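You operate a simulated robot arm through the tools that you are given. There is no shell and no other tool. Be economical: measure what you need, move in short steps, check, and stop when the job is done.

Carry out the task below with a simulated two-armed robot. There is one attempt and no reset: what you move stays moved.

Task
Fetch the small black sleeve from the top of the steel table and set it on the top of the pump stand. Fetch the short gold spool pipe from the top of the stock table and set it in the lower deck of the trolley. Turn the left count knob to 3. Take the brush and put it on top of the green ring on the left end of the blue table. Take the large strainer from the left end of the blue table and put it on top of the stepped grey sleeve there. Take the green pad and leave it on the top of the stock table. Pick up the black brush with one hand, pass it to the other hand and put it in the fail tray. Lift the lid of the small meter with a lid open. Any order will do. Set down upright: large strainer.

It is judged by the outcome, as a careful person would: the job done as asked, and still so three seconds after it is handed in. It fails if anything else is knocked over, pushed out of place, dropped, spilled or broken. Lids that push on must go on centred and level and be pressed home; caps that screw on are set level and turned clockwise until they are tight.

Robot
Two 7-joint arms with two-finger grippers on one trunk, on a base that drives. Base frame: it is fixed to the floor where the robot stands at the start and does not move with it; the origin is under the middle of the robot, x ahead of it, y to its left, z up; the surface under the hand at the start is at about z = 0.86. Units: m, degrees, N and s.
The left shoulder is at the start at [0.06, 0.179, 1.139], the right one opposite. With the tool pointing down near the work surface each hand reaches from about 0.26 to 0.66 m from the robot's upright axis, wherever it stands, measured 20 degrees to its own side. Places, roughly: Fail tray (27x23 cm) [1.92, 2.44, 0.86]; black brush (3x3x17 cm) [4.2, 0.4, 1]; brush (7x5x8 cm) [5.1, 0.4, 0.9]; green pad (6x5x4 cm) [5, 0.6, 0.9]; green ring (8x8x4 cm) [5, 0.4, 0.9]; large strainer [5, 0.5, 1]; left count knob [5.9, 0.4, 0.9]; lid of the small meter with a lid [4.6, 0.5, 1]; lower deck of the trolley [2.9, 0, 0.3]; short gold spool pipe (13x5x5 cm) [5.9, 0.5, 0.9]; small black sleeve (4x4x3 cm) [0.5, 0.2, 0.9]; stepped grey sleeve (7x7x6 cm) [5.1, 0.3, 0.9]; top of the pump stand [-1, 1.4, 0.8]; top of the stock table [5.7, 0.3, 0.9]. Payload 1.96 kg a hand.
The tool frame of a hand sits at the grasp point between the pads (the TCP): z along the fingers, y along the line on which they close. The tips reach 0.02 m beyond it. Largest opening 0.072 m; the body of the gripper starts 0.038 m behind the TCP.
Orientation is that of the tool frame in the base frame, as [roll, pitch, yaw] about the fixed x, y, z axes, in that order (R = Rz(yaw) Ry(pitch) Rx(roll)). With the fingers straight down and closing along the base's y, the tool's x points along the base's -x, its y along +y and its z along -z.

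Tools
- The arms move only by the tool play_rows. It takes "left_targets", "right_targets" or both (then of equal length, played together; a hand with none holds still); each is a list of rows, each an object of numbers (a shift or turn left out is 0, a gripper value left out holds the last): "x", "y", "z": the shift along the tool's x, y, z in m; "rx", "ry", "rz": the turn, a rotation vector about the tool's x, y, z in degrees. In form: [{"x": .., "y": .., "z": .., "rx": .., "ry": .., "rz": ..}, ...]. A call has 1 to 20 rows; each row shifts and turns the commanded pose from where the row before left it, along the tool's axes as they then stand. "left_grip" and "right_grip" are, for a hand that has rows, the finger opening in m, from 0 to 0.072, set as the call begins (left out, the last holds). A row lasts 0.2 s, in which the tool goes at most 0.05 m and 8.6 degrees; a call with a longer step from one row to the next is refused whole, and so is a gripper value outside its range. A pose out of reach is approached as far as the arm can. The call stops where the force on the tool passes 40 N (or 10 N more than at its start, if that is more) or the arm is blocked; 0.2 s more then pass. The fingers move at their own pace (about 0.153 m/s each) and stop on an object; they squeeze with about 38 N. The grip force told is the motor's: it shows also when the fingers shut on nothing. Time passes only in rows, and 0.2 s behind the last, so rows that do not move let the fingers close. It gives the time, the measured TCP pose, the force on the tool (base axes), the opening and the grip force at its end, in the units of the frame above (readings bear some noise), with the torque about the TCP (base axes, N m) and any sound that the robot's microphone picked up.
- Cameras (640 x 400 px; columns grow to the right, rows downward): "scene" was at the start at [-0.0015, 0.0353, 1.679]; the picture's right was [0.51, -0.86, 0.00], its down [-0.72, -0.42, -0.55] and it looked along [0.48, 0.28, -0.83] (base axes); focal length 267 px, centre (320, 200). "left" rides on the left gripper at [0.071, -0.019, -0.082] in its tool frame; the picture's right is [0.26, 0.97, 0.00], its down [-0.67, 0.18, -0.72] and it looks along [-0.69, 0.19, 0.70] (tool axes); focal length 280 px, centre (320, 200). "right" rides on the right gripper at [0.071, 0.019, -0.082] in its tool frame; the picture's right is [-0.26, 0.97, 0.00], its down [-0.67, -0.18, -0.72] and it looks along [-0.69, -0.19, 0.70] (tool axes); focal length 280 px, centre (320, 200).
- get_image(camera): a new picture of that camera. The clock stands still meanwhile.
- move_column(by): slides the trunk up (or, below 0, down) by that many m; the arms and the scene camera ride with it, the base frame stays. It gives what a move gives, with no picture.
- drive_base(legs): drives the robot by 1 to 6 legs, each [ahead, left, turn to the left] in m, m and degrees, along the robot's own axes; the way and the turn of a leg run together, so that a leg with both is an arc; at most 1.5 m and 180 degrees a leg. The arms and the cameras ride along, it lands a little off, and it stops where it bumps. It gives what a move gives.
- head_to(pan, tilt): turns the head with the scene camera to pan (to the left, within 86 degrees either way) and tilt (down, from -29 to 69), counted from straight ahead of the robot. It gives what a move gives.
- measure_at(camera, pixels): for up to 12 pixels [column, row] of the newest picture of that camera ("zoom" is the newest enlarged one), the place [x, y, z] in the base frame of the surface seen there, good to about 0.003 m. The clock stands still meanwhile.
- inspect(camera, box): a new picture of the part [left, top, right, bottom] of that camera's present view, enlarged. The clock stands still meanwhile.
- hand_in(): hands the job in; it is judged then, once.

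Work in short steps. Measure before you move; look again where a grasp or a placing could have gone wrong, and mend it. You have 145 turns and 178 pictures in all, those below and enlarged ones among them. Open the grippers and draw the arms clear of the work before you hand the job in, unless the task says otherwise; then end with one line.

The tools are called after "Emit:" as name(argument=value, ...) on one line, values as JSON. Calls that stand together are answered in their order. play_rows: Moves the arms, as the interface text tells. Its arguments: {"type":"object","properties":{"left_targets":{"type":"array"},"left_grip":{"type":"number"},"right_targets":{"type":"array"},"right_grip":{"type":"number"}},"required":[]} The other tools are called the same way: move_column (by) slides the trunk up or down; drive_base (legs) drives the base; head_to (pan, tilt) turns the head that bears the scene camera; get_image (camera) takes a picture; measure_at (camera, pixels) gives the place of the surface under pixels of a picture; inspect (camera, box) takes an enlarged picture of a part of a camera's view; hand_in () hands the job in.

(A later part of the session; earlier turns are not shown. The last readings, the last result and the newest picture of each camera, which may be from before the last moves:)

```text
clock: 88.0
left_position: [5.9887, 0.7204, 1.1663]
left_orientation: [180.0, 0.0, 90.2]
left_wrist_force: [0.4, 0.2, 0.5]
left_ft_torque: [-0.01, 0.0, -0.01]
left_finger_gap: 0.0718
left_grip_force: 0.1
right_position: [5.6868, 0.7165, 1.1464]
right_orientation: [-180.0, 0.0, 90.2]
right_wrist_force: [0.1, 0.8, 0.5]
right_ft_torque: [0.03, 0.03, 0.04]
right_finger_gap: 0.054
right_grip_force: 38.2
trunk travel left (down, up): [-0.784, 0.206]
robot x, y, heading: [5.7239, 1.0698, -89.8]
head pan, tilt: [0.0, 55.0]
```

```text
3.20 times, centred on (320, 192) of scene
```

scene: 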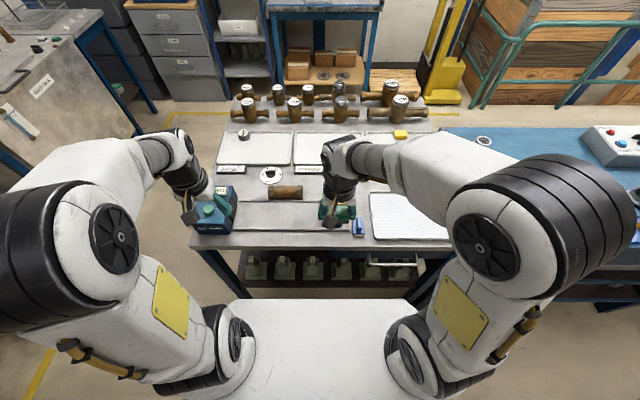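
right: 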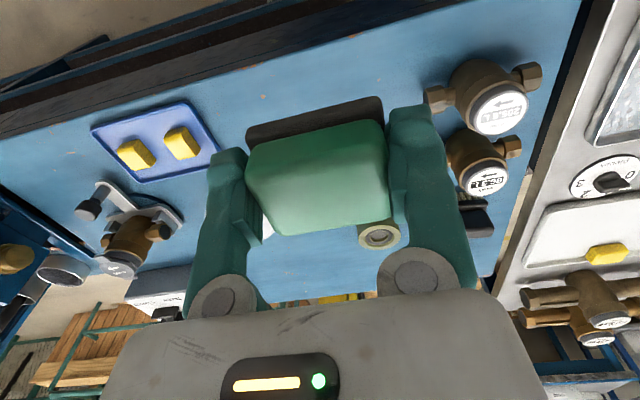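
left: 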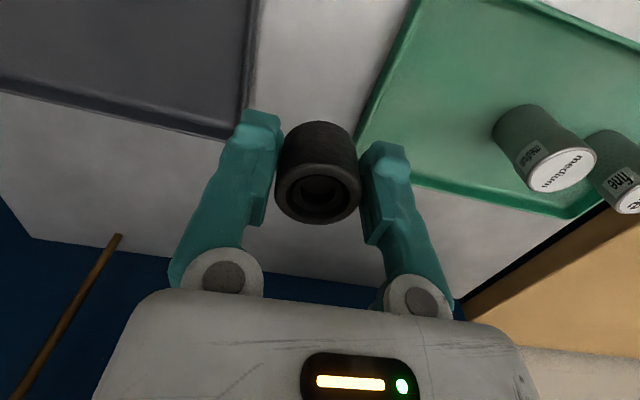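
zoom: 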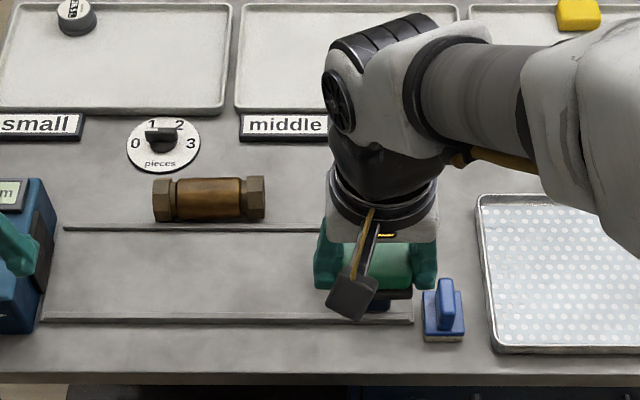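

Emit:
measure_at(camera="zoom", pixels=[[264, 200], [154, 200], [210, 182], [210, 215], [300, 185], [300, 222], [310, 225], [158, 137], [158, 148], [290, 140], [160, 275], [45, 318]])

Emit:
inspect(camera="scene", box=[225, 150, 325, 220])

Emit:
get_image(camera="right")

```text
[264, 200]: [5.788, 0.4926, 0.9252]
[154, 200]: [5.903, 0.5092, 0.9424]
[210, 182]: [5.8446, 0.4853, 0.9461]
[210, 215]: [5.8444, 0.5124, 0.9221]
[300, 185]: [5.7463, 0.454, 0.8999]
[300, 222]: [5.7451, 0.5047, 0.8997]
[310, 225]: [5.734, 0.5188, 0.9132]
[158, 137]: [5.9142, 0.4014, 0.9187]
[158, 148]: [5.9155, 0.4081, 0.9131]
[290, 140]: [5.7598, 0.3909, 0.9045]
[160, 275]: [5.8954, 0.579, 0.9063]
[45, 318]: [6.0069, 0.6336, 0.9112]
```

```text
5.71 times, centred on (275, 185) of scene
```

zoom: 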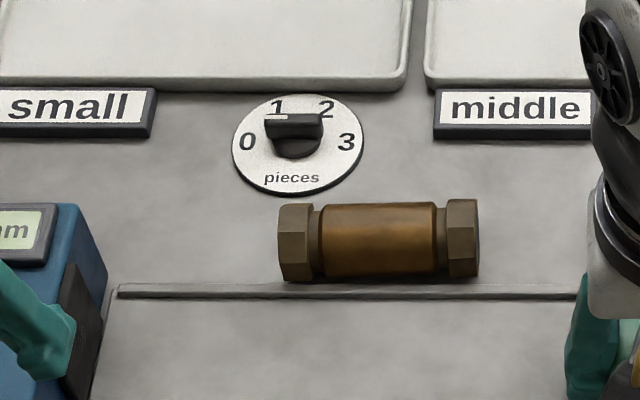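

```text
149 pictures are left
```

right: 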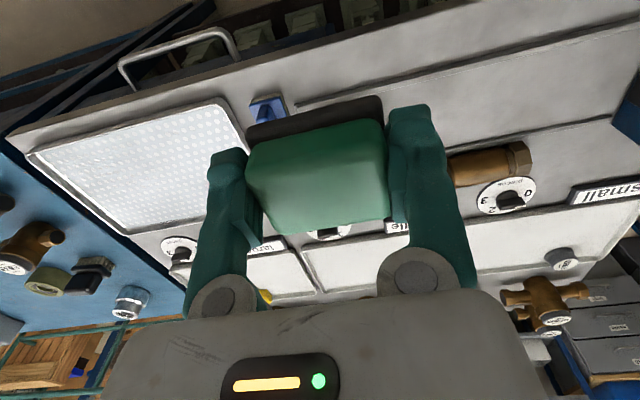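

I bring the pad above the free patch near (5.715, 0.47), staying high (the black-handled blue block sits near (5.65,0.585)), and look again.

Emit:
play_rows(right_targets=[{"x": -0.042, "y": 0.005}, {"x": -0.042, "y": 0.005}, {"x": -0.042, "y": 0.005}, {"x": -0.042, "y": 0.005}, {"x": -0.042, "y": 0.005}, {"x": -0.036, "y": 0.003}, {}])

Emit:
get_image(camera="right")

Emit:
inspect(camera="scene", box=[260, 140, 420, 250])

```text
clock: 89.7
left_position: [5.989, 0.7191, 1.1646]
left_orientation: [-180.0, 0.0, 90.2]
left_wrist_force: [-0.2, 0.3, -0.1]
left_ft_torque: [-0.01, 0.0, -0.04]
left_finger_gap: 0.0717
left_grip_force: 0.1
right_position: [5.6923, 0.6289, 1.1496]
right_orientation: [179.8, 1.3, 90.2]
right_wrist_force: [-0.3, 0.4, 0.0]
right_ft_torque: [-0.02, 0.02, 0.01]
right_finger_gap: 0.0535
right_grip_force: 37.6
right hand out of reach, approached as far as the arm can: row 2, 3, 4, 5, 6
trunk travel left (down, up): [-0.784, 0.206]
robot x, y, heading: [5.7248, 1.0667, -90.0]
head pan, tilt: [0.0, 55.0]
```

```text
148 pictures are left
```

right: 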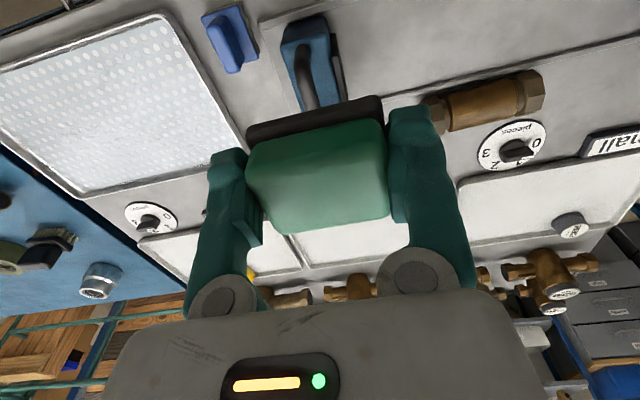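

```text
3.64 times, centred on (340, 195) of scene
```

zoom: 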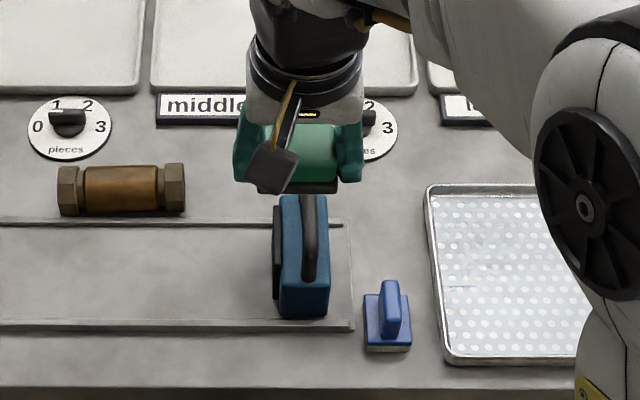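

The high pose ran out of reach. I measure the block's handle, then drive the base slightly closer and to the left.

Emit:
measure_at(camera="zoom", pixels=[[307, 210], [310, 270], [290, 200], [230, 190], [230, 160], [278, 240], [330, 300], [185, 190]])

Emit:
drive_base(legs=[[0.06, 0.1, 0]])

Emit:
play_rows(right_targets=[{}])

```text
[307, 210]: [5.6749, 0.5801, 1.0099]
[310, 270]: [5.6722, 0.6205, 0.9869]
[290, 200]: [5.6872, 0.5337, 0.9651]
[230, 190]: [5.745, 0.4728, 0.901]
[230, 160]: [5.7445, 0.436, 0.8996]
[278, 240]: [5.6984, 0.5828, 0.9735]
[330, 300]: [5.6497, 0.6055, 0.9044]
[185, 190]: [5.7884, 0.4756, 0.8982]
```

```text
clock: 90.9
left_position: [6.0902, 0.6595, 1.1664]
left_orientation: [180.0, -0.1, 90.3]
left_wrist_force: [0.3, -0.7, -1.2]
left_ft_torque: [-0.01, -0.01, -0.02]
left_finger_gap: 0.072
left_grip_force: 0.0
right_position: [5.7945, 0.5689, 1.1494]
right_orientation: [179.8, 1.4, 90.3]
right_wrist_force: [0.3, 0.4, 0.1]
right_ft_torque: [0.01, -0.01, 0.02]
right_finger_gap: 0.0535
right_grip_force: 37.6
trunk travel left (down, up): [-0.784, 0.206]
robot x, y, heading: [5.8266, 1.0067, -89.6]
head pan, tilt: [0.0, 55.0]
```

```text
clock: 91.3
left_position: [6.0897, 0.6597, 1.166]
left_orientation: [179.8, 0.0, 90.3]
left_wrist_force: [-0.4, -0.5, 0.7]
left_ft_torque: [-0.04, -0.04, 0.0]
left_finger_gap: 0.0722
left_grip_force: 0.0
right_position: [5.7932, 0.5689, 1.1499]
right_orientation: [179.7, 1.3, 90.2]
right_wrist_force: [0.0, 0.2, -0.7]
right_ft_torque: [0.01, -0.07, 0.01]
right_finger_gap: 0.0536
right_grip_force: 38.3
trunk travel left (down, up): [-0.784, 0.206]
robot x, y, heading: [5.8255, 1.0074, -90.0]
head pan, tilt: [0.0, 55.0]
```

Emit:
play_rows(right_targets=[{"y": -0.03, "z": 0.02}, {"y": -0.033, "z": 0.02}, {}])

```text
clock: 92.1
left_position: [6.0921, 0.6605, 1.1654]
left_orientation: [-179.9, 0.1, 90.3]
left_wrist_force: [0.3, 0.3, -0.2]
left_ft_torque: [0.02, 0.02, -0.02]
left_finger_gap: 0.0719
left_grip_force: 0.1
right_position: [5.732, 0.5664, 1.1112]
right_orientation: [179.9, 1.3, 90.3]
right_wrist_force: [-0.3, -0.2, 0.1]
right_ft_torque: [-0.04, 0.02, -0.01]
right_finger_gap: 0.0532
right_grip_force: 38.3
trunk travel left (down, up): [-0.784, 0.206]
robot x, y, heading: [5.8257, 1.007, -89.9]
head pan, tilt: [0.0, 55.0]
```

Emit:
play_rows(right_targets=[{"x": -0.02, "z": 0.02, "ry": 1.3}, {"x": -0.025, "z": 0.025}, {"x": -0.025, "z": 0.03}, {"x": -0.02, "z": 0.035}, {"x": -0.008, "z": 0.035}, {}])

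Emit:
get_image(camera="right")

Emit:
get_image(camera="scene")

```text
clock: 93.5
left_position: [6.0917, 0.6596, 1.1651]
left_orientation: [-180.0, -0.1, 90.3]
left_wrist_force: [0.2, 0.1, -0.7]
left_ft_torque: [-0.01, -0.01, 0.03]
left_finger_gap: 0.072
left_grip_force: 0.0
right_position: [5.7333, 0.468, 0.9651]
right_orientation: [179.8, 0.1, 90.3]
right_wrist_force: [-0.4, -0.6, -0.5]
right_ft_torque: [0.0, -0.01, 0.0]
right_finger_gap: 0.0536
right_grip_force: 37.6
trunk travel left (down, up): [-0.784, 0.206]
robot x, y, heading: [5.8297, 1.0092, -89.8]
head pan, tilt: [0.0, 55.0]
```

```text
146 pictures are left
```

right: 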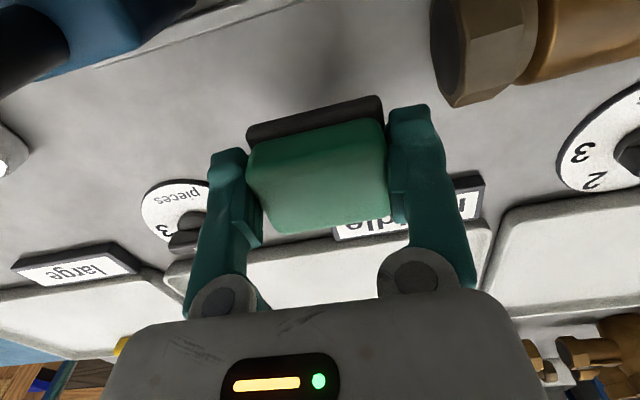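

```text
145 pictures are left
```

scene: 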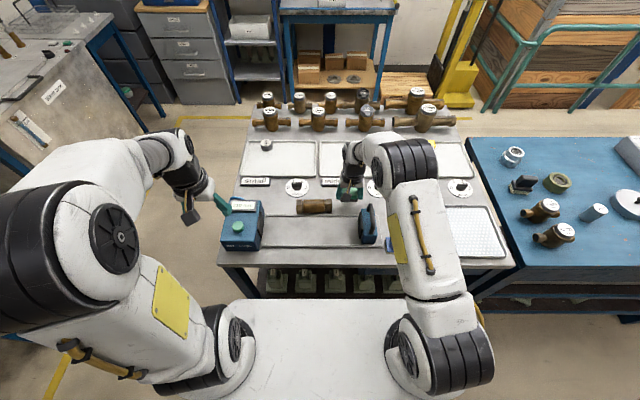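

Clear patch below. I lower the pad, release, and lift away.

Emit:
play_rows(right_targets=[{"z": 0.02}, {"z": 0.014}, {"z": 0.004}, {}])

Emit:
play_rows(right_targets=[{}, {}], right_grip=0.066)

Emit:
play_rows(right_targets=[{"z": -0.03}, {"z": -0.04}, {"z": -0.04}, {"x": 0.02, "z": -0.035}, {"x": 0.035, "z": -0.03}, {"x": 0.04, "z": -0.02}, {"x": 0.045, "y": -0.02}, {"x": 0.045, "y": -0.02}, {}])

Emit:
get_image(camera="scene")

Emit:
inspect(camera="scene", box=[230, 150, 390, 250])

```text
clock: 94.5
left_position: [6.0913, 0.6604, 1.1659]
left_orientation: [180.0, 0.0, 90.3]
left_wrist_force: [-1.1, -0.3, 0.0]
left_ft_torque: [0.0, 0.03, -0.01]
left_finger_gap: 0.0718
left_grip_force: 0.0
right_position: [5.7335, 0.468, 0.9291]
right_orientation: [179.8, 0.1, 90.2]
right_wrist_force: [-0.4, -0.4, 4.0]
right_ft_torque: [0.07, 0.16, 0.03]
right_finger_gap: 0.0538
right_grip_force: 37.4
trunk travel left (down, up): [-0.784, 0.206]
robot x, y, heading: [5.8299, 1.0069, -89.6]
head pan, tilt: [0.0, 55.0]
```

```text
clock: 95.1
left_position: [6.0911, 0.6603, 1.1659]
left_orientation: [179.9, 0.0, 90.2]
left_wrist_force: [-0.2, 1.4, -0.5]
left_ft_torque: [-0.04, -0.03, 0.0]
left_finger_gap: 0.072
left_grip_force: 0.1
right_position: [5.7315, 0.4679, 0.9268]
right_orientation: [179.7, 0.0, 90.3]
right_wrist_force: [0.0, -0.1, 0.1]
right_ft_torque: [0.0, 0.0, 0.0]
right_finger_gap: 0.0661
right_grip_force: 0.0
trunk travel left (down, up): [-0.784, 0.206]
robot x, y, heading: [5.827, 1.009, -89.6]
head pan, tilt: [0.0, 55.0]
```

```text
clock: 97.1
left_position: [6.0916, 0.6593, 1.1644]
left_orientation: [179.9, 0.0, 90.3]
left_wrist_force: [0.1, -0.5, -0.5]
left_ft_torque: [0.02, 0.0, 0.02]
left_finger_gap: 0.072
left_grip_force: 0.2
right_position: [5.6896, 0.6539, 1.1228]
right_orientation: [179.8, 0.0, 90.3]
right_wrist_force: [-0.4, -1.6, -0.5]
right_ft_torque: [-0.01, -0.03, 0.0]
right_finger_gap: 0.0661
right_grip_force: 0.1
trunk travel left (down, up): [-0.784, 0.206]
robot x, y, heading: [5.8274, 1.0081, -89.6]
head pan, tilt: [0.0, 55.0]
```

```text
144 pictures are left
```

scene: 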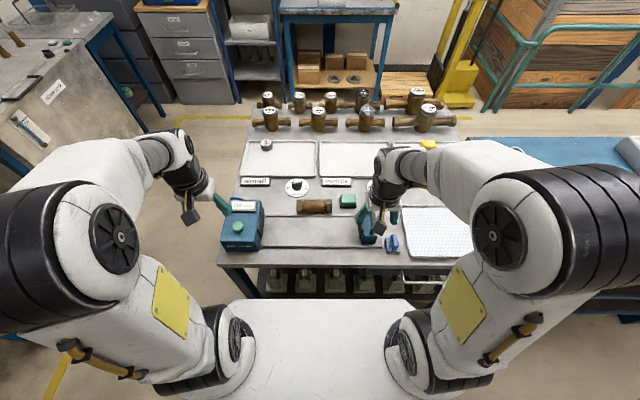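

```text
4.00 times, centred on (310, 200) of scene
```

zoom: 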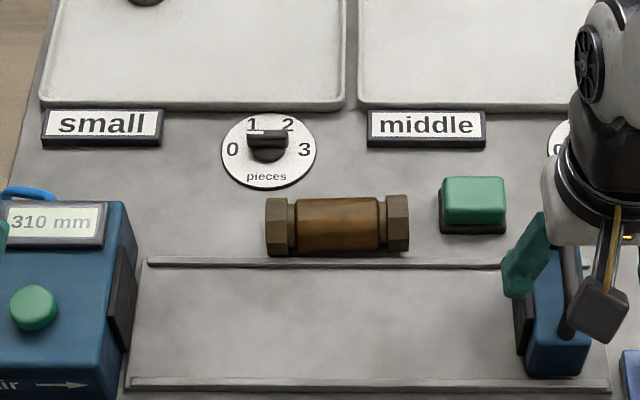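

The pad stands at (472,205). Now the left count knob: I measure its bar ends and height.

Emit:
measure_at(camera="zoom", pixels=[[250, 137], [268, 138], [286, 138], [268, 131], [268, 155], [225, 150], [315, 150], [268, 187], [268, 113], [304, 150], [232, 150], [252, 124]])

Emit:
inspect(camera="scene", box=[280, 175, 316, 200])

```text
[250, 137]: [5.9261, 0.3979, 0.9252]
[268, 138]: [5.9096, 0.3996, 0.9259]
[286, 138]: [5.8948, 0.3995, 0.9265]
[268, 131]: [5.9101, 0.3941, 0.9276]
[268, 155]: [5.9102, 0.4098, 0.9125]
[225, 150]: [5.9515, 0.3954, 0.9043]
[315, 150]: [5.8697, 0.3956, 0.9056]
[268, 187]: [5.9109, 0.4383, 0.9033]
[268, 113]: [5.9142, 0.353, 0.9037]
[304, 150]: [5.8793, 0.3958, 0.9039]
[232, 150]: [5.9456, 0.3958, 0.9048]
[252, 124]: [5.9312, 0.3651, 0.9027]
```

```text
16.00 times, centred on (298, 188) of scene
```

zoom: 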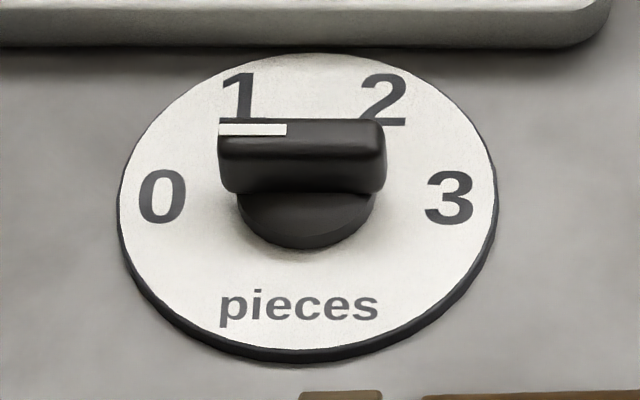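

The white mark on the bar points to 0 (+x side), 3 is exactly opposite; so it needs 180° clockwise. I move the base 6 cm closer and bring the left hand near, turning it 90° first so it can grip the bar's flat sides.

Emit:
drive_base(legs=[[0.06, 0, 0]])

Emit:
play_rows(left_targets=[{"rz": -8.2, "z": 0.01}, {"rz": -8.2, "z": 0.01}, {"rz": -8.2, "z": 0.01}, {"rz": -8.2, "z": 0.01}, {"rz": -8.2, "z": 0.01}, {"rz": -8.2}, {"rz": -8.2}, {"rz": -8.2}, {"rz": -8.2}, {"rz": -8.2}, {"rz": -8}, {}], left_grip=0.036)

```text
clock: 98.0
left_position: [6.0916, 0.6027, 1.1657]
left_orientation: [180.0, 0.1, 90.2]
left_wrist_force: [0.5, 0.0, -0.4]
left_ft_torque: [0.02, 0.01, 0.05]
left_finger_gap: 0.0718
left_grip_force: 0.1
right_position: [5.689, 0.5974, 1.1238]
right_orientation: [179.9, 0.2, 90.2]
right_wrist_force: [-0.7, 0.6, 0.1]
right_ft_torque: [-0.02, 0.01, -0.01]
right_finger_gap: 0.0656
right_grip_force: 0.1
trunk travel left (down, up): [-0.784, 0.206]
robot x, y, heading: [5.8268, 0.9481, -89.6]
head pan, tilt: [0.0, 55.0]
```

```text
clock: 100.7
left_position: [6.0923, 0.6, 1.1148]
left_orientation: [-179.9, -0.1, -179.6]
left_wrist_force: [-0.4, 0.9, -0.9]
left_ft_torque: [0.04, 0.01, 0.0]
left_finger_gap: 0.036
left_grip_force: 0.2
right_position: [5.6905, 0.5951, 1.1225]
right_orientation: [179.8, 0.0, 90.4]
right_wrist_force: [0.6, 0.1, -0.5]
right_ft_torque: [0.03, -0.01, -0.04]
right_finger_gap: 0.0662
right_grip_force: 0.0
trunk travel left (down, up): [-0.784, 0.206]
robot x, y, heading: [5.8286, 0.9503, -89.7]
head pan, tilt: [0.0, 55.0]
```

Emit:
play_rows(left_targets=[{"x": 0.0259, "y": -0.029, "z": 0.0205}, {"x": 0.0259, "y": -0.029, "z": 0.0205}, {"x": 0.0259, "y": -0.029, "z": 0.0205}, {"x": 0.0259, "y": -0.029, "z": 0.0205}, {"x": 0.0259, "y": -0.029, "z": 0.0205}, {"x": 0.0259, "y": -0.029, "z": 0.0205}, {"x": 0.0259, "y": -0.029, "z": 0.0205}, {}])

Emit:
get_image(camera="left")

Emit:
get_image(camera="scene")

```text
clock: 102.5
left_position: [5.9111, 0.3962, 0.9722]
left_orientation: [180.0, 0.0, -179.6]
left_wrist_force: [0.1, 0.4, 0.0]
left_ft_torque: [0.01, -0.03, 0.04]
left_finger_gap: 0.036
left_grip_force: 0.0
right_position: [5.6904, 0.5944, 1.1233]
right_orientation: [179.7, 0.1, 90.4]
right_wrist_force: [0.7, -0.7, -0.3]
right_ft_torque: [-0.01, -0.03, -0.01]
right_finger_gap: 0.0659
right_grip_force: 0.0
trunk travel left (down, up): [-0.784, 0.206]
robot x, y, heading: [5.8254, 0.9506, -89.7]
head pan, tilt: [0.0, 55.0]
```

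```text
141 pictures are left
```

left: 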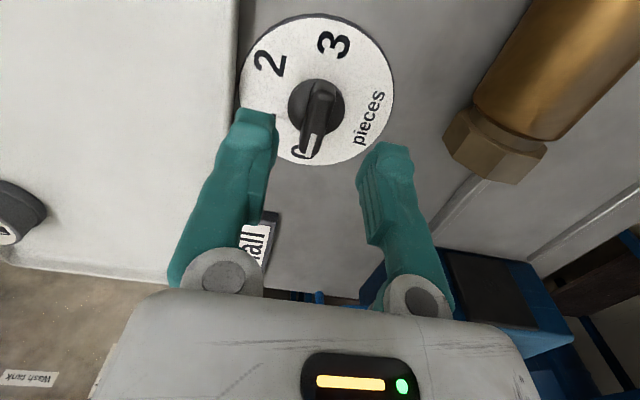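

```text
140 pictures are left
```

scene: 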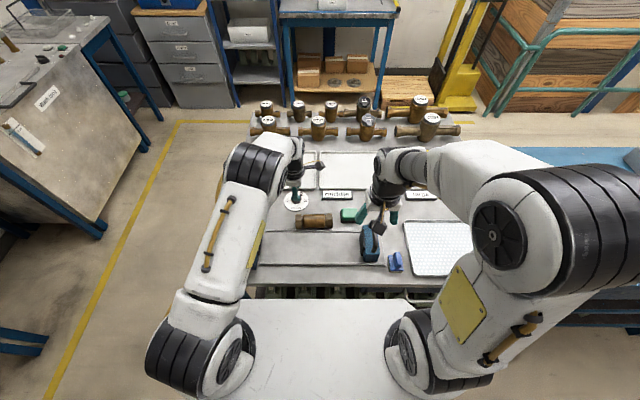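

The bar is centred between the fingers (bar at (316,118)), mark toward 0. I descend 0.038, grip, then turn 90° in two calls.

Emit:
play_rows(left_targets=[{"z": 0.02}, {"z": 0.012}, {"z": 0.006}, {}])

Emit:
play_rows(left_targets=[{}, {}, {}], left_grip=0.0)

Emit:
play_rows(left_targets=[{"rz": 8.2}, {"rz": 8.2}, {"rz": 8.2}, {"rz": 8.2}, {"rz": 8.2}, {"rz": 8.2}, {"rz": 8.2}, {"rz": 8.2}, {"rz": 8.2}, {"rz": 8.2}, {"rz": 8.2}, {}])

Emit:
get_image(camera="left")

```text
clock: 103.5
left_position: [5.9118, 0.3963, 0.934]
left_orientation: [179.9, 0.0, -179.8]
left_wrist_force: [-1.0, 0.3, -0.2]
left_ft_torque: [0.02, 0.0, 0.02]
left_finger_gap: 0.0359
left_grip_force: 0.0
right_position: [5.6894, 0.5943, 1.1227]
right_orientation: [179.9, 0.1, 90.3]
right_wrist_force: [0.4, -0.8, 0.1]
right_ft_torque: [-0.04, 0.02, 0.0]
right_finger_gap: 0.0661
right_grip_force: 0.0
trunk travel left (down, up): [-0.784, 0.206]
robot x, y, heading: [5.8285, 0.9465, -89.9]
head pan, tilt: [0.0, 55.0]
```

```text
clock: 104.2
left_position: [5.9121, 0.396, 0.9343]
left_orientation: [-180.0, 0.0, -179.6]
left_wrist_force: [0.4, -3.3, 0.0]
left_ft_torque: [-0.03, 0.02, -0.03]
left_finger_gap: 0.0113
left_grip_force: 39.5
right_position: [5.6891, 0.5942, 1.1221]
right_orientation: [179.8, 0.0, 90.3]
right_wrist_force: [-0.3, 0.0, -0.1]
right_ft_torque: [0.03, 0.0, 0.01]
right_finger_gap: 0.0659
right_grip_force: 0.0
trunk travel left (down, up): [-0.784, 0.206]
robot x, y, heading: [5.8288, 0.9483, -89.5]
head pan, tilt: [0.0, 55.0]
```

```text
clock: 106.8
left_position: [5.9145, 0.3982, 0.9347]
left_orientation: [-179.9, 0.0, 90.0]
left_wrist_force: [19.3, 18.7, -9.1]
left_ft_torque: [0.58, -0.18, 0.04]
left_finger_gap: 0.0115
left_grip_force: 38.3
right_position: [5.6931, 0.5967, 1.1237]
right_orientation: [180.0, 0.1, 90.2]
right_wrist_force: [-0.1, 0.6, -0.4]
right_ft_torque: [-0.02, -0.01, -0.02]
right_finger_gap: 0.0661
right_grip_force: 0.0
trunk travel left (down, up): [-0.784, 0.206]
robot x, y, heading: [5.8271, 0.9492, -89.9]
head pan, tilt: [0.0, 55.0]
```

```text
139 pictures are left
```

left: 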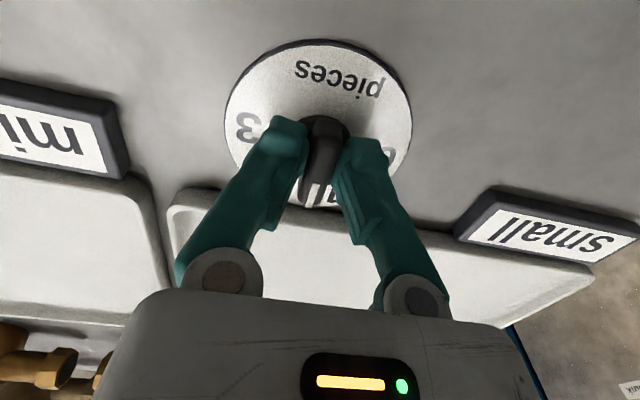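

The knob turned 90° cleanly but with some side force, so I release, re-centre 1.5 mm, regrip and turn the other 90°.

Emit:
play_rows(left_targets=[{}, {"x": 0.0015, "y": 0.0015}, {}], left_grip=0.03)

Emit:
play_rows(left_targets=[{}, {}, {}], left_grip=0.0)

Emit:
play_rows(left_targets=[{"rz": 8.2}, {"rz": 8.2}, {"rz": 8.2}, {"rz": 8.2}, {"rz": 8.2}, {"rz": 8.2}, {"rz": 8.2}, {"rz": 8.2}, {"rz": 8.2}, {"rz": 8.2}, {"rz": 8}, {}])

Emit:
get_image(camera="left")

```text
clock: 107.7
left_position: [5.9117, 0.3978, 0.9335]
left_orientation: [-179.9, 0.0, 90.1]
left_wrist_force: [0.5, 0.3, -1.0]
left_ft_torque: [-0.01, -0.02, -0.01]
left_finger_gap: 0.03
left_grip_force: 0.1
right_position: [5.689, 0.5937, 1.1225]
right_orientation: [179.9, 0.0, 90.3]
right_wrist_force: [0.4, -0.1, 0.0]
right_ft_torque: [0.0, 0.0, 0.0]
right_finger_gap: 0.0661
right_grip_force: 0.0
trunk travel left (down, up): [-0.784, 0.206]
robot x, y, heading: [5.8252, 0.9496, -89.8]
head pan, tilt: [0.0, 55.0]
```

```text
clock: 108.5
left_position: [5.9146, 0.3969, 0.9333]
left_orientation: [179.9, 0.1, 90.1]
left_wrist_force: [8.1, -1.5, -4.6]
left_ft_torque: [-0.29, -0.11, 0.01]
left_finger_gap: 0.0113
left_grip_force: 38.0
right_position: [5.6912, 0.5937, 1.1224]
right_orientation: [179.9, -0.1, 90.3]
right_wrist_force: [-0.3, -0.5, 0.0]
right_ft_torque: [0.01, -0.01, -0.01]
right_finger_gap: 0.0664
right_grip_force: 0.0
trunk travel left (down, up): [-0.784, 0.206]
robot x, y, heading: [5.8294, 0.9481, -89.8]
head pan, tilt: [0.0, 55.0]
```

```text
clock: 111.0
left_position: [5.9161, 0.3965, 0.933]
left_orientation: [179.9, 0.1, 0.0]
left_wrist_force: [22.9, -12.5, 2.8]
left_ft_torque: [-0.19, -0.46, 0.04]
left_finger_gap: 0.0114
left_grip_force: 38.8
right_position: [5.6942, 0.5933, 1.1231]
right_orientation: [179.9, -0.1, 90.3]
right_wrist_force: [0.5, -0.5, 0.2]
right_ft_torque: [0.03, 0.03, 0.02]
right_finger_gap: 0.066
right_grip_force: 0.0
trunk travel left (down, up): [-0.784, 0.206]
robot x, y, heading: [5.8299, 0.9498, -89.9]
head pan, tilt: [0.0, 55.0]
```

```text
138 pictures are left
```

left: 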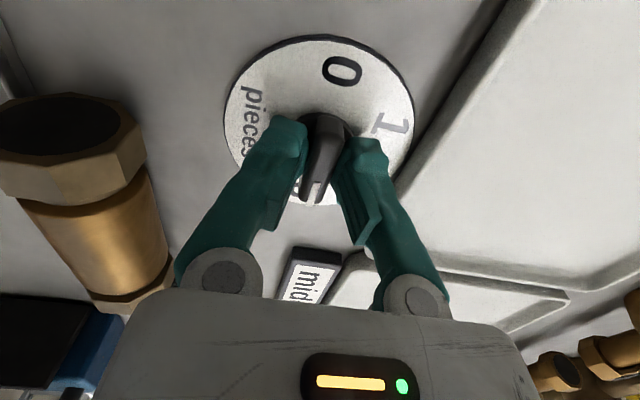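

Turned to 180°. I release, lift and inspect the dial.

Emit:
play_rows(left_targets=[{}, {}], left_grip=0.036)

Emit:
play_rows(left_targets=[{"z": -0.03}, {"z": -0.03}, {"z": -0.03}, {"z": -0.03, "y": 0.0}, {}])

Emit:
get_image(camera="left")

```text
clock: 111.7
left_position: [5.9134, 0.3988, 0.9335]
left_orientation: [-179.9, 0.1, 0.0]
left_wrist_force: [0.3, 1.3, 0.2]
left_ft_torque: [-0.03, 0.01, 0.02]
left_finger_gap: 0.0361
left_grip_force: 0.1
right_position: [5.6906, 0.5943, 1.1233]
right_orientation: [179.9, -0.1, 90.2]
right_wrist_force: [-0.3, 0.0, -0.9]
right_ft_torque: [-0.01, 0.03, -0.01]
right_finger_gap: 0.0655
right_grip_force: 0.1
trunk travel left (down, up): [-0.784, 0.206]
robot x, y, heading: [5.8281, 0.9514, -89.6]
head pan, tilt: [0.0, 55.0]
```

```text
clock: 112.8
left_position: [5.9117, 0.3977, 1.0539]
left_orientation: [180.0, 0.0, 0.1]
left_wrist_force: [0.0, -1.3, -0.3]
left_ft_torque: [-0.02, 0.01, 0.0]
left_finger_gap: 0.0361
left_grip_force: 0.1
right_position: [5.6893, 0.5931, 1.1236]
right_orientation: [179.8, -0.1, 90.3]
right_wrist_force: [0.3, 0.7, 0.1]
right_ft_torque: [-0.01, -0.01, 0.0]
right_finger_gap: 0.0659
right_grip_force: 0.1
trunk travel left (down, up): [-0.784, 0.206]
robot x, y, heading: [5.8326, 0.9463, -89.6]
head pan, tilt: [0.0, 55.0]
```

```text
137 pictures are left
```

left: 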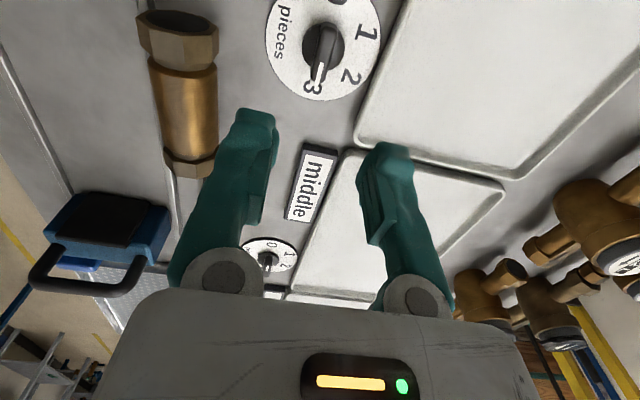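

Knob points at 3. I rotate the left hand back, retract it high, back off a bit and drive right to the blue table.

Emit:
play_rows(left_targets=[{"rz": -8.2}, {"rz": -8.2}, {"rz": -8.2}, {"rz": -8.2}, {"rz": -8.2}, {"rz": -8.2}, {"rz": -8.2}, {"rz": -8.2}, {"rz": -8.2}, {"rz": -8.2}, {"rz": -8.0}, {"x": 0.04, "z": -0.02}, {"x": 0.04, "z": -0.02}, {"x": 0.04, "z": -0.02}, {"x": 0.04, "z": -0.02}, {"x": 0.04, "z": -0.02}, {}], left_grip=0.072)

Emit:
drive_base(legs=[[-0.05, 0, 0], [0, -0.86, 0]])

Emit:
get_image(camera="scene")

```text
clock: 116.5
left_position: [5.9125, 0.5971, 1.1542]
left_orientation: [180.0, -0.2, 90.1]
left_wrist_force: [0.2, -0.6, 0.0]
left_ft_torque: [-0.01, -0.01, -0.04]
left_finger_gap: 0.0717
left_grip_force: 0.0
right_position: [5.6899, 0.5941, 1.1226]
right_orientation: [179.7, -0.1, 90.2]
right_wrist_force: [-0.4, 0.2, -0.6]
right_ft_torque: [-0.01, 0.01, -0.04]
right_finger_gap: 0.0659
right_grip_force: 0.0
trunk travel left (down, up): [-0.784, 0.206]
robot x, y, heading: [5.8258, 0.9447, -89.7]
head pan, tilt: [0.0, 55.0]
```

```text
clock: 121.5
left_position: [5.0541, 0.6421, 1.1544]
left_orientation: [180.0, 0.1, 90.5]
left_wrist_force: [0.2, -0.1, -0.5]
left_ft_torque: [-0.01, -0.02, -0.02]
left_finger_gap: 0.072
left_grip_force: 0.1
right_position: [4.8328, 0.6377, 1.1219]
right_orientation: [179.9, -0.1, 90.7]
right_wrist_force: [-0.2, 0.7, 0.1]
right_ft_torque: [-0.02, 0.0, -0.01]
right_finger_gap: 0.0658
right_grip_force: 0.0
trunk travel left (down, up): [-0.784, 0.206]
robot x, y, heading: [4.9628, 0.9909, -89.5]
head pan, tilt: [0.0, 55.0]
```

```text
136 pictures are left
```

scene: 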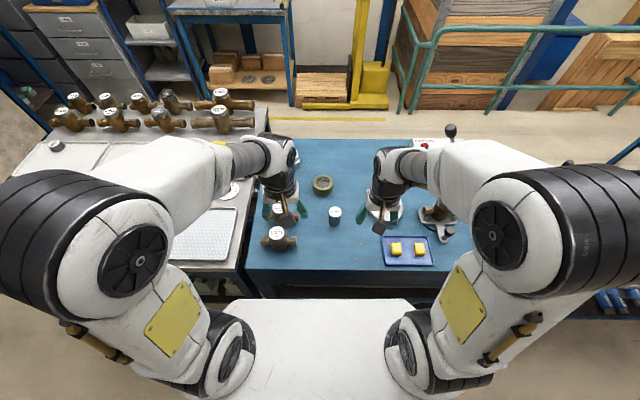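

I edge the base closer, move the right hand aside, and tilt the left hand 25° forward for reach.

Emit:
drive_base(legs=[[0.07, 0, -0.5]])

Emit:
play_rows(right_targets=[{"y": -0.04, "x": 0.02, "z": -0.02}, {"y": -0.04, "x": 0.02, "z": -0.02}, {"y": -0.04, "x": 0.02}, {"y": -0.03, "x": 0.02}, {"x": 0.03}, {}, {}], left_targets=[{"ry": -8.4}, {"ry": -8.4}, {"ry": -8.4}, {}, {}, {}, {}], left_grip=0.06)

```text
clock: 122.5
left_position: [5.0523, 0.5732, 1.1548]
left_orientation: [180.0, 0.1, 90.0]
left_wrist_force: [-0.6, -0.1, 1.4]
left_ft_torque: [0.03, 0.03, 0.0]
left_finger_gap: 0.072
left_grip_force: 0.0
right_position: [4.8301, 0.5697, 1.1229]
right_orientation: [179.7, 0.1, 90.2]
right_wrist_force: [-0.3, 0.9, -0.9]
right_ft_torque: [0.05, -0.02, 0.02]
right_finger_gap: 0.0658
right_grip_force: 0.0
trunk travel left (down, up): [-0.784, 0.206]
robot x, y, heading: [4.9682, 0.9235, -89.8]
head pan, tilt: [0.0, 55.0]
```

```text
clock: 124.2
left_position: [5.0519, 0.5722, 1.1544]
left_orientation: [-180.0, 25.1, 90.0]
left_wrist_force: [0.0, 0.5, 0.9]
left_ft_torque: [-0.01, 0.0, -0.01]
left_finger_gap: 0.0602
left_grip_force: 0.0
right_position: [4.6804, 0.6696, 1.1622]
right_orientation: [179.7, 0.0, 90.2]
right_wrist_force: [0.1, 0.3, -0.8]
right_ft_torque: [-0.03, 0.02, 0.0]
right_finger_gap: 0.066
right_grip_force: 0.1
right hand out of reach, approached as far as the arm can: row 5
trunk travel left (down, up): [-0.784, 0.206]
robot x, y, heading: [4.9662, 0.9229, -90.0]
head pan, tilt: [0.0, 55.0]
```

Emit:
play_rows(left_targets=[{"y": -0.04}, {"y": -0.035, "z": 0.015}, {"y": -0.025, "z": 0.035}, {"y": -0.02, "z": 0.035}, {"y": -0.01, "z": 0.04, "x": 0.002}, {}])

Emit:
get_image(camera="left")

Emit:
get_image(camera="scene")

```text
clock: 125.5
left_position: [4.9242, 0.5209, 1.041]
left_orientation: [-180.0, 25.4, 90.0]
left_wrist_force: [-0.7, 0.6, -0.4]
left_ft_torque: [0.0, -0.04, -0.01]
left_finger_gap: 0.06
left_grip_force: 0.1
right_position: [4.6805, 0.6684, 1.1609]
right_orientation: [179.8, 0.0, 90.1]
right_wrist_force: [0.0, -0.5, 0.0]
right_ft_torque: [0.01, 0.04, 0.01]
right_finger_gap: 0.0658
right_grip_force: 0.1
trunk travel left (down, up): [-0.784, 0.206]
robot x, y, heading: [4.97, 0.9207, -89.8]
head pan, tilt: [0.0, 55.0]
```

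```text
135 pictures are left
```

left: 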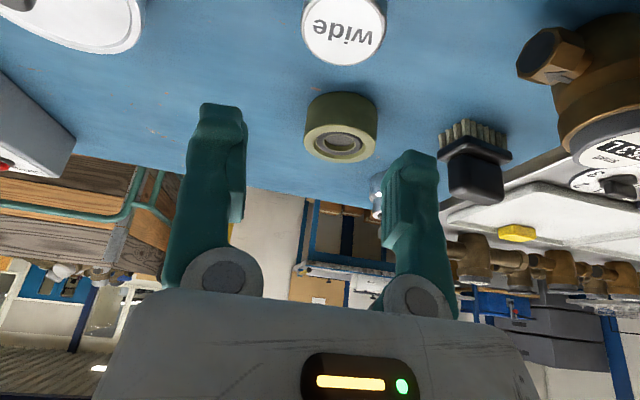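

```text
134 pictures are left
```

scene: 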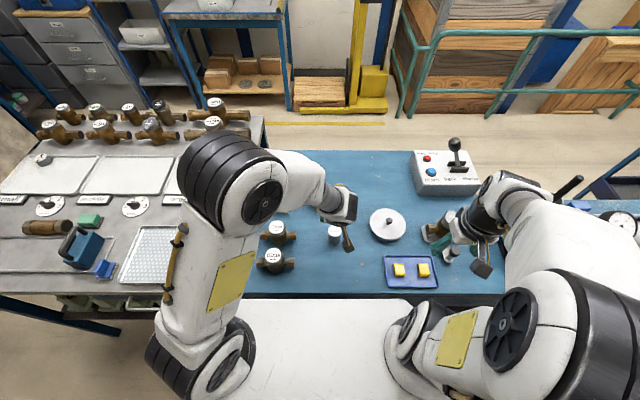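

Emit:
measure_at(camera="left", pixels=[[306, 28], [383, 28], [343, 62], [343, 30], [306, 140], [378, 135], [340, 160], [340, 140], [475, 180], [450, 150], [510, 155], [475, 130]])

```text
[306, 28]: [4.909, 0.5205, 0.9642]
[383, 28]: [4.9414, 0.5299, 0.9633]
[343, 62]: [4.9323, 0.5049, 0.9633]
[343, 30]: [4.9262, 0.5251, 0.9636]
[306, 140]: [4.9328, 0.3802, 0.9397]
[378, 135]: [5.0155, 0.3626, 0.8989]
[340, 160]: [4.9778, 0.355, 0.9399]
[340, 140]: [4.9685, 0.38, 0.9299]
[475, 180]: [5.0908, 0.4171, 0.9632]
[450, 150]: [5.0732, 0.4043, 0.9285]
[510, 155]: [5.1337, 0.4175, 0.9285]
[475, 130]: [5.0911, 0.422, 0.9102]
```

Strainer centre ≈(4.925, 0.523). I descend vertically (in the tilted frame), grip, and lift.

Emit:
play_rows(left_targets=[{"x": 0.0146, "y": 0.001, "z": 0.0297}, {"x": 0.0146, "z": 0.0297}, {"x": 0.0095, "z": 0.0195}, {"x": 0.005, "z": 0.01}, {}])

Emit:
play_rows(left_targets=[{}, {}, {}], left_grip=0.0)

Emit:
play_rows(left_targets=[{"x": -0.0085, "z": -0.0181}, {"x": -0.0169, "z": -0.0362}, {"x": -0.0169, "z": -0.0362}, {"x": -0.0085, "z": -0.0181}, {}])

Emit:
get_image(camera="left")

```text
clock: 126.8
left_position: [4.9241, 0.5221, 0.9412]
left_orientation: [-179.9, 25.2, 89.9]
left_wrist_force: [0.0, 0.2, -1.4]
left_ft_torque: [-0.02, 0.0, -0.01]
left_finger_gap: 0.0599
left_grip_force: 0.1
right_position: [4.6813, 0.668, 1.1602]
right_orientation: [179.7, -0.1, 90.2]
right_wrist_force: [-0.3, -0.3, 0.0]
right_ft_torque: [0.0, 0.01, 0.0]
right_finger_gap: 0.066
right_grip_force: 0.1
trunk travel left (down, up): [-0.784, 0.206]
robot x, y, heading: [4.967, 0.9227, -89.8]
head pan, tilt: [0.0, 55.0]
```

```text
clock: 127.5
left_position: [4.9239, 0.5224, 0.9406]
left_orientation: [-180.0, 25.2, 89.9]
left_wrist_force: [0.3, -0.4, 0.2]
left_ft_torque: [0.01, -0.02, 0.0]
left_finger_gap: 0.0402
left_grip_force: 37.9
right_position: [4.6788, 0.6675, 1.1606]
right_orientation: [179.7, -0.1, 90.2]
right_wrist_force: [-0.5, 0.4, 1.2]
right_ft_torque: [0.0, 0.01, 0.0]
right_finger_gap: 0.0659
right_grip_force: 0.1
trunk travel left (down, up): [-0.784, 0.206]
robot x, y, heading: [4.9678, 0.9228, -89.6]
head pan, tilt: [0.0, 55.0]
```

```text
clock: 128.8
left_position: [4.9222, 0.5222, 1.0609]
left_orientation: [180.0, 25.2, 90.0]
left_wrist_force: [-0.3, -0.2, -0.6]
left_ft_torque: [0.01, -0.03, 0.02]
left_finger_gap: 0.0401
left_grip_force: 38.1
right_position: [4.6797, 0.6682, 1.1612]
right_orientation: [179.7, -0.1, 90.2]
right_wrist_force: [-0.5, 0.7, -0.2]
right_ft_torque: [0.02, 0.0, -0.02]
right_finger_gap: 0.0662
right_grip_force: 0.0
trunk travel left (down, up): [-0.784, 0.206]
robot x, y, heading: [4.9703, 0.924, -89.8]
head pan, tilt: [0.0, 55.0]
```

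```text
133 pictures are left
```

left: 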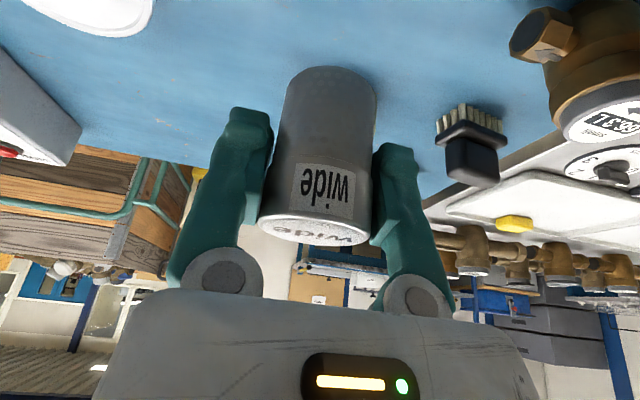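

Strainer is held upright. I carry it to just short of the sleeve at height and look at the sleeve from the hand camera.

Emit:
play_rows(left_targets=[{"x": -0.0346, "y": 0.0268, "z": 0.0125}, {"x": -0.0346, "y": 0.0268, "z": 0.0125}, {"x": -0.0346, "y": 0.0268, "z": 0.0125}, {"x": -0.0346, "y": 0.0268, "z": 0.0125}, {"x": -0.0346, "y": 0.0268, "z": 0.0125}, {"x": -0.0346, "y": 0.0268, "z": 0.0125}, {}])

Emit:
get_image(camera="left")

Emit:
inspect(camera="scene", box=[200, 120, 360, 260])

```text
clock: 130.3
left_position: [5.0836, 0.3037, 1.081]
left_orientation: [180.0, 25.2, 90.1]
left_wrist_force: [0.3, -0.1, -1.1]
left_ft_torque: [0.01, 0.01, 0.01]
left_finger_gap: 0.0398
left_grip_force: 38.1
right_position: [4.6787, 0.668, 1.1621]
right_orientation: [179.8, 0.1, 90.2]
right_wrist_force: [-0.8, 0.4, 0.3]
right_ft_torque: [-0.02, 0.03, -0.01]
right_finger_gap: 0.066
right_grip_force: 0.2
trunk travel left (down, up): [-0.784, 0.206]
robot x, y, heading: [4.966, 0.9209, -90.1]
head pan, tilt: [0.0, 55.0]
```

```text
132 pictures are left
```

left: 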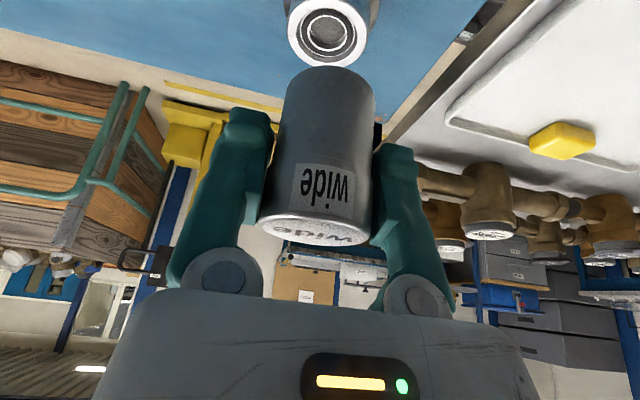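

```text
2.86 times, centred on (280, 190) of scene
```

zoom: 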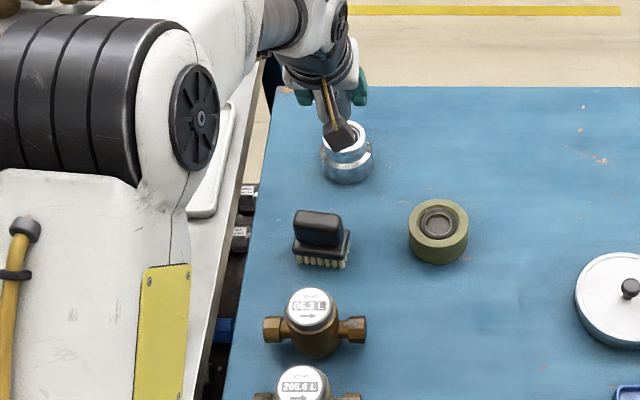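

The sleeve's top with a stepped bore is visible at left-camera (328,28). I measure its rim and bore.

Emit:
measure_at(camera="left", pixels=[[293, 30], [366, 28], [329, 63], [329, 52], [329, 30], [303, 30], [356, 30], [311, 32], [346, 32], [329, 12]])

Emit:
inspect(camera="left", box=[280, 0, 380, 70])

```text
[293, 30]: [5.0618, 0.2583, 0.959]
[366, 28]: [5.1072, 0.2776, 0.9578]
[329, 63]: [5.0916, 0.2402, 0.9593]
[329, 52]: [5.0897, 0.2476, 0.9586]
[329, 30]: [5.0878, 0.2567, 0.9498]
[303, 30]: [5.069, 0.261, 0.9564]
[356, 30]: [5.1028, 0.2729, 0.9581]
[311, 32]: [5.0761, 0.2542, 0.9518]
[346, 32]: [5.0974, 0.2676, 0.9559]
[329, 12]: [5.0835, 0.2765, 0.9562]
```

```text
5.71 times, centred on (330, 35) of left
```

zoom: 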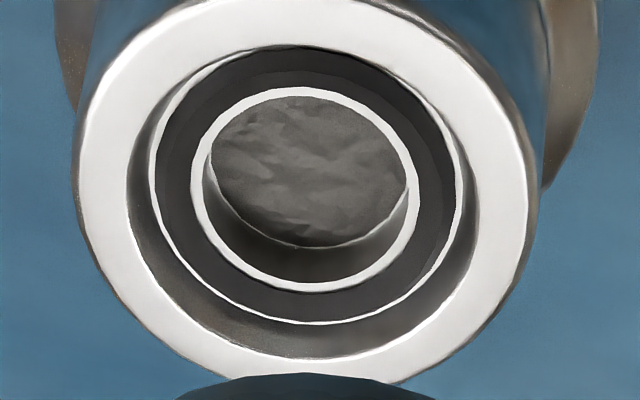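

Emit:
measure_at(camera="zoom", pixels=[[104, 165], [504, 180], [300, 369], [150, 50], [470, 70], [150, 300], [450, 320], [300, 12], [220, 350], [380, 350], [250, 15], [380, 18]])

```text
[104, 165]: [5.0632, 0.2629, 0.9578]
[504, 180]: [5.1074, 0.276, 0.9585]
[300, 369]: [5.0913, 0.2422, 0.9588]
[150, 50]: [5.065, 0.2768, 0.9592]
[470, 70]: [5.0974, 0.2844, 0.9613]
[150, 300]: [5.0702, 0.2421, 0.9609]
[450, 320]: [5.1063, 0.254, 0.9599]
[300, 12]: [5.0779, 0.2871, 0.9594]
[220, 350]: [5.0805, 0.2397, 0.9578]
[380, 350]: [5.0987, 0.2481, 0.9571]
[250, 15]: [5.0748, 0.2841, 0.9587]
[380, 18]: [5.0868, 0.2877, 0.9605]
```

Sleeve centre ≈(5.085, 0.262), rim z 0.959, bore ≈0.039 vs strainer ≈0.040. I move over it and down to ~15 mm above, then check.

Emit:
play_rows(left_targets=[{"x": -0.0378, "y": 0.0014, "z": 0.0176}, {}, {"x": 0.0137, "z": 0.0295}, {"x": 0.0137, "z": 0.0295}, {}])

Emit:
get_image(camera="left")

Emit:
inspect(camera="scene", box=[250, 130, 330, 190])

```text
clock: 131.6
left_position: [5.085, 0.2608, 1.0161]
left_orientation: [179.9, 25.3, 90.0]
left_wrist_force: [0.4, 0.9, -1.0]
left_ft_torque: [-0.03, -0.01, 0.0]
left_finger_gap: 0.04
left_grip_force: 38.2
right_position: [4.6796, 0.669, 1.1623]
right_orientation: [179.7, -0.1, 90.2]
right_wrist_force: [0.7, 0.2, -0.4]
right_ft_torque: [0.01, 0.01, 0.01]
right_finger_gap: 0.0659
right_grip_force: 0.0
trunk travel left (down, up): [-0.784, 0.206]
robot x, y, heading: [4.9708, 0.925, -89.8]
head pan, tilt: [0.0, 55.0]
```

```text
129 pictures are left
```

left: 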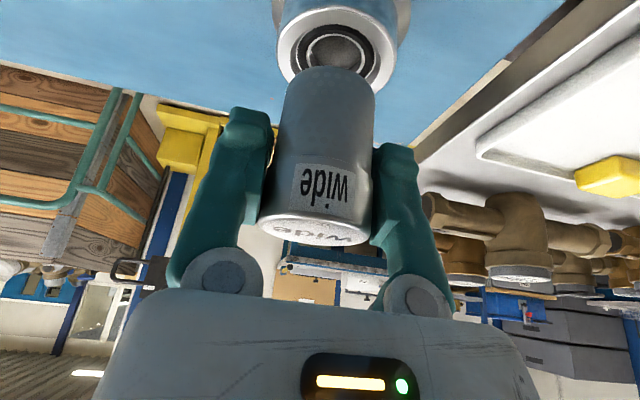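

```text
6.67 times, centred on (290, 160) of scene
```

zoom: 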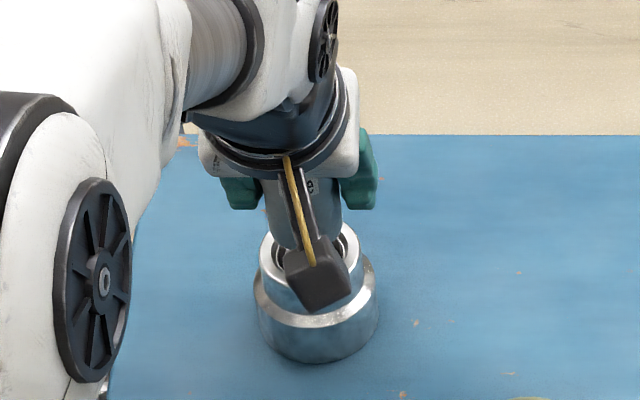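

Emit:
inspect(camera="left", box=[265, 0, 409, 90])

```text
4.44 times, centred on (337, 45) of left
```

zoom: 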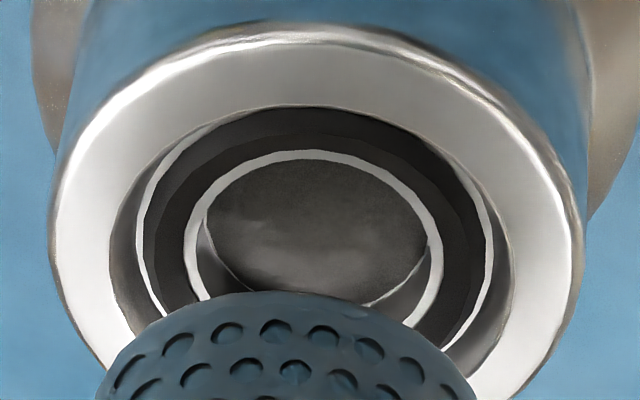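

I measure both the strainer's lower edge and the rim in this same view to get their offset.

Emit:
measure_at(camera="zoom", pixels=[[290, 298], [200, 310], [380, 312], [110, 390], [310, 70], [80, 220], [548, 255], [150, 110], [470, 110], [100, 310], [540, 330], [230, 65]])

```text
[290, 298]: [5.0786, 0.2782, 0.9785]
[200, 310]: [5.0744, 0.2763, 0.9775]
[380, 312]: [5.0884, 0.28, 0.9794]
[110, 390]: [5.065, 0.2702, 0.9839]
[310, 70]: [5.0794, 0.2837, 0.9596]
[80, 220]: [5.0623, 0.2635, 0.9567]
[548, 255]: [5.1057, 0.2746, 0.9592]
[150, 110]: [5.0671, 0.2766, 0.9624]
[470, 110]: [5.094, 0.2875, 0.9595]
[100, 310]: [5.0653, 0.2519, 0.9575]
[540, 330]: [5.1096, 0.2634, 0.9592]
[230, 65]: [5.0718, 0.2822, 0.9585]
```

Strainer centre ≈(5.085,0.260), sleeve ≈(5.086,0.264): I shift +3.5 mm in y, +1 mm in x, and lower 11 mm.

Emit:
play_rows(left_targets=[{"x": 0.0032, "y": 0.001, "z": -0.0015}, {}, {"x": 0.0047, "z": 0.01}, {}])

Emit:
inspect(camera="left", box=[265, 0, 409, 90])

```text
clock: 132.6
left_position: [5.0867, 0.2645, 1.0051]
left_orientation: [179.9, 25.2, 90.0]
left_wrist_force: [0.2, 0.2, -1.0]
left_ft_torque: [0.0, -0.02, 0.03]
left_finger_gap: 0.0402
left_grip_force: 38.5
right_position: [4.6802, 0.6686, 1.1609]
right_orientation: [179.8, -0.1, 90.2]
right_wrist_force: [0.9, -0.2, -0.6]
right_ft_torque: [0.02, -0.02, 0.02]
right_finger_gap: 0.066
right_grip_force: 0.0
trunk travel left (down, up): [-0.784, 0.206]
robot x, y, heading: [4.9657, 0.923, -90.0]
head pan, tilt: [0.0, 55.0]
```

```text
4.44 times, centred on (337, 45) of left
```

zoom: 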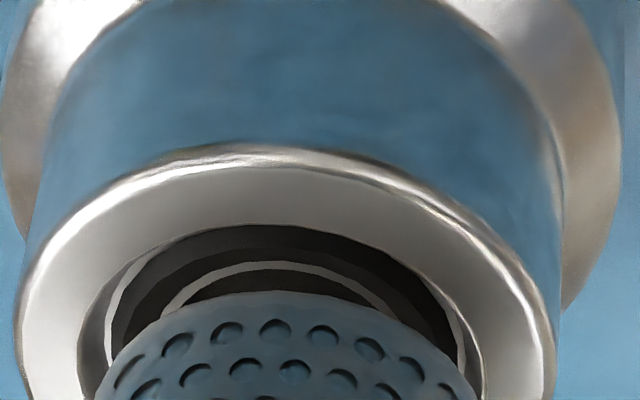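

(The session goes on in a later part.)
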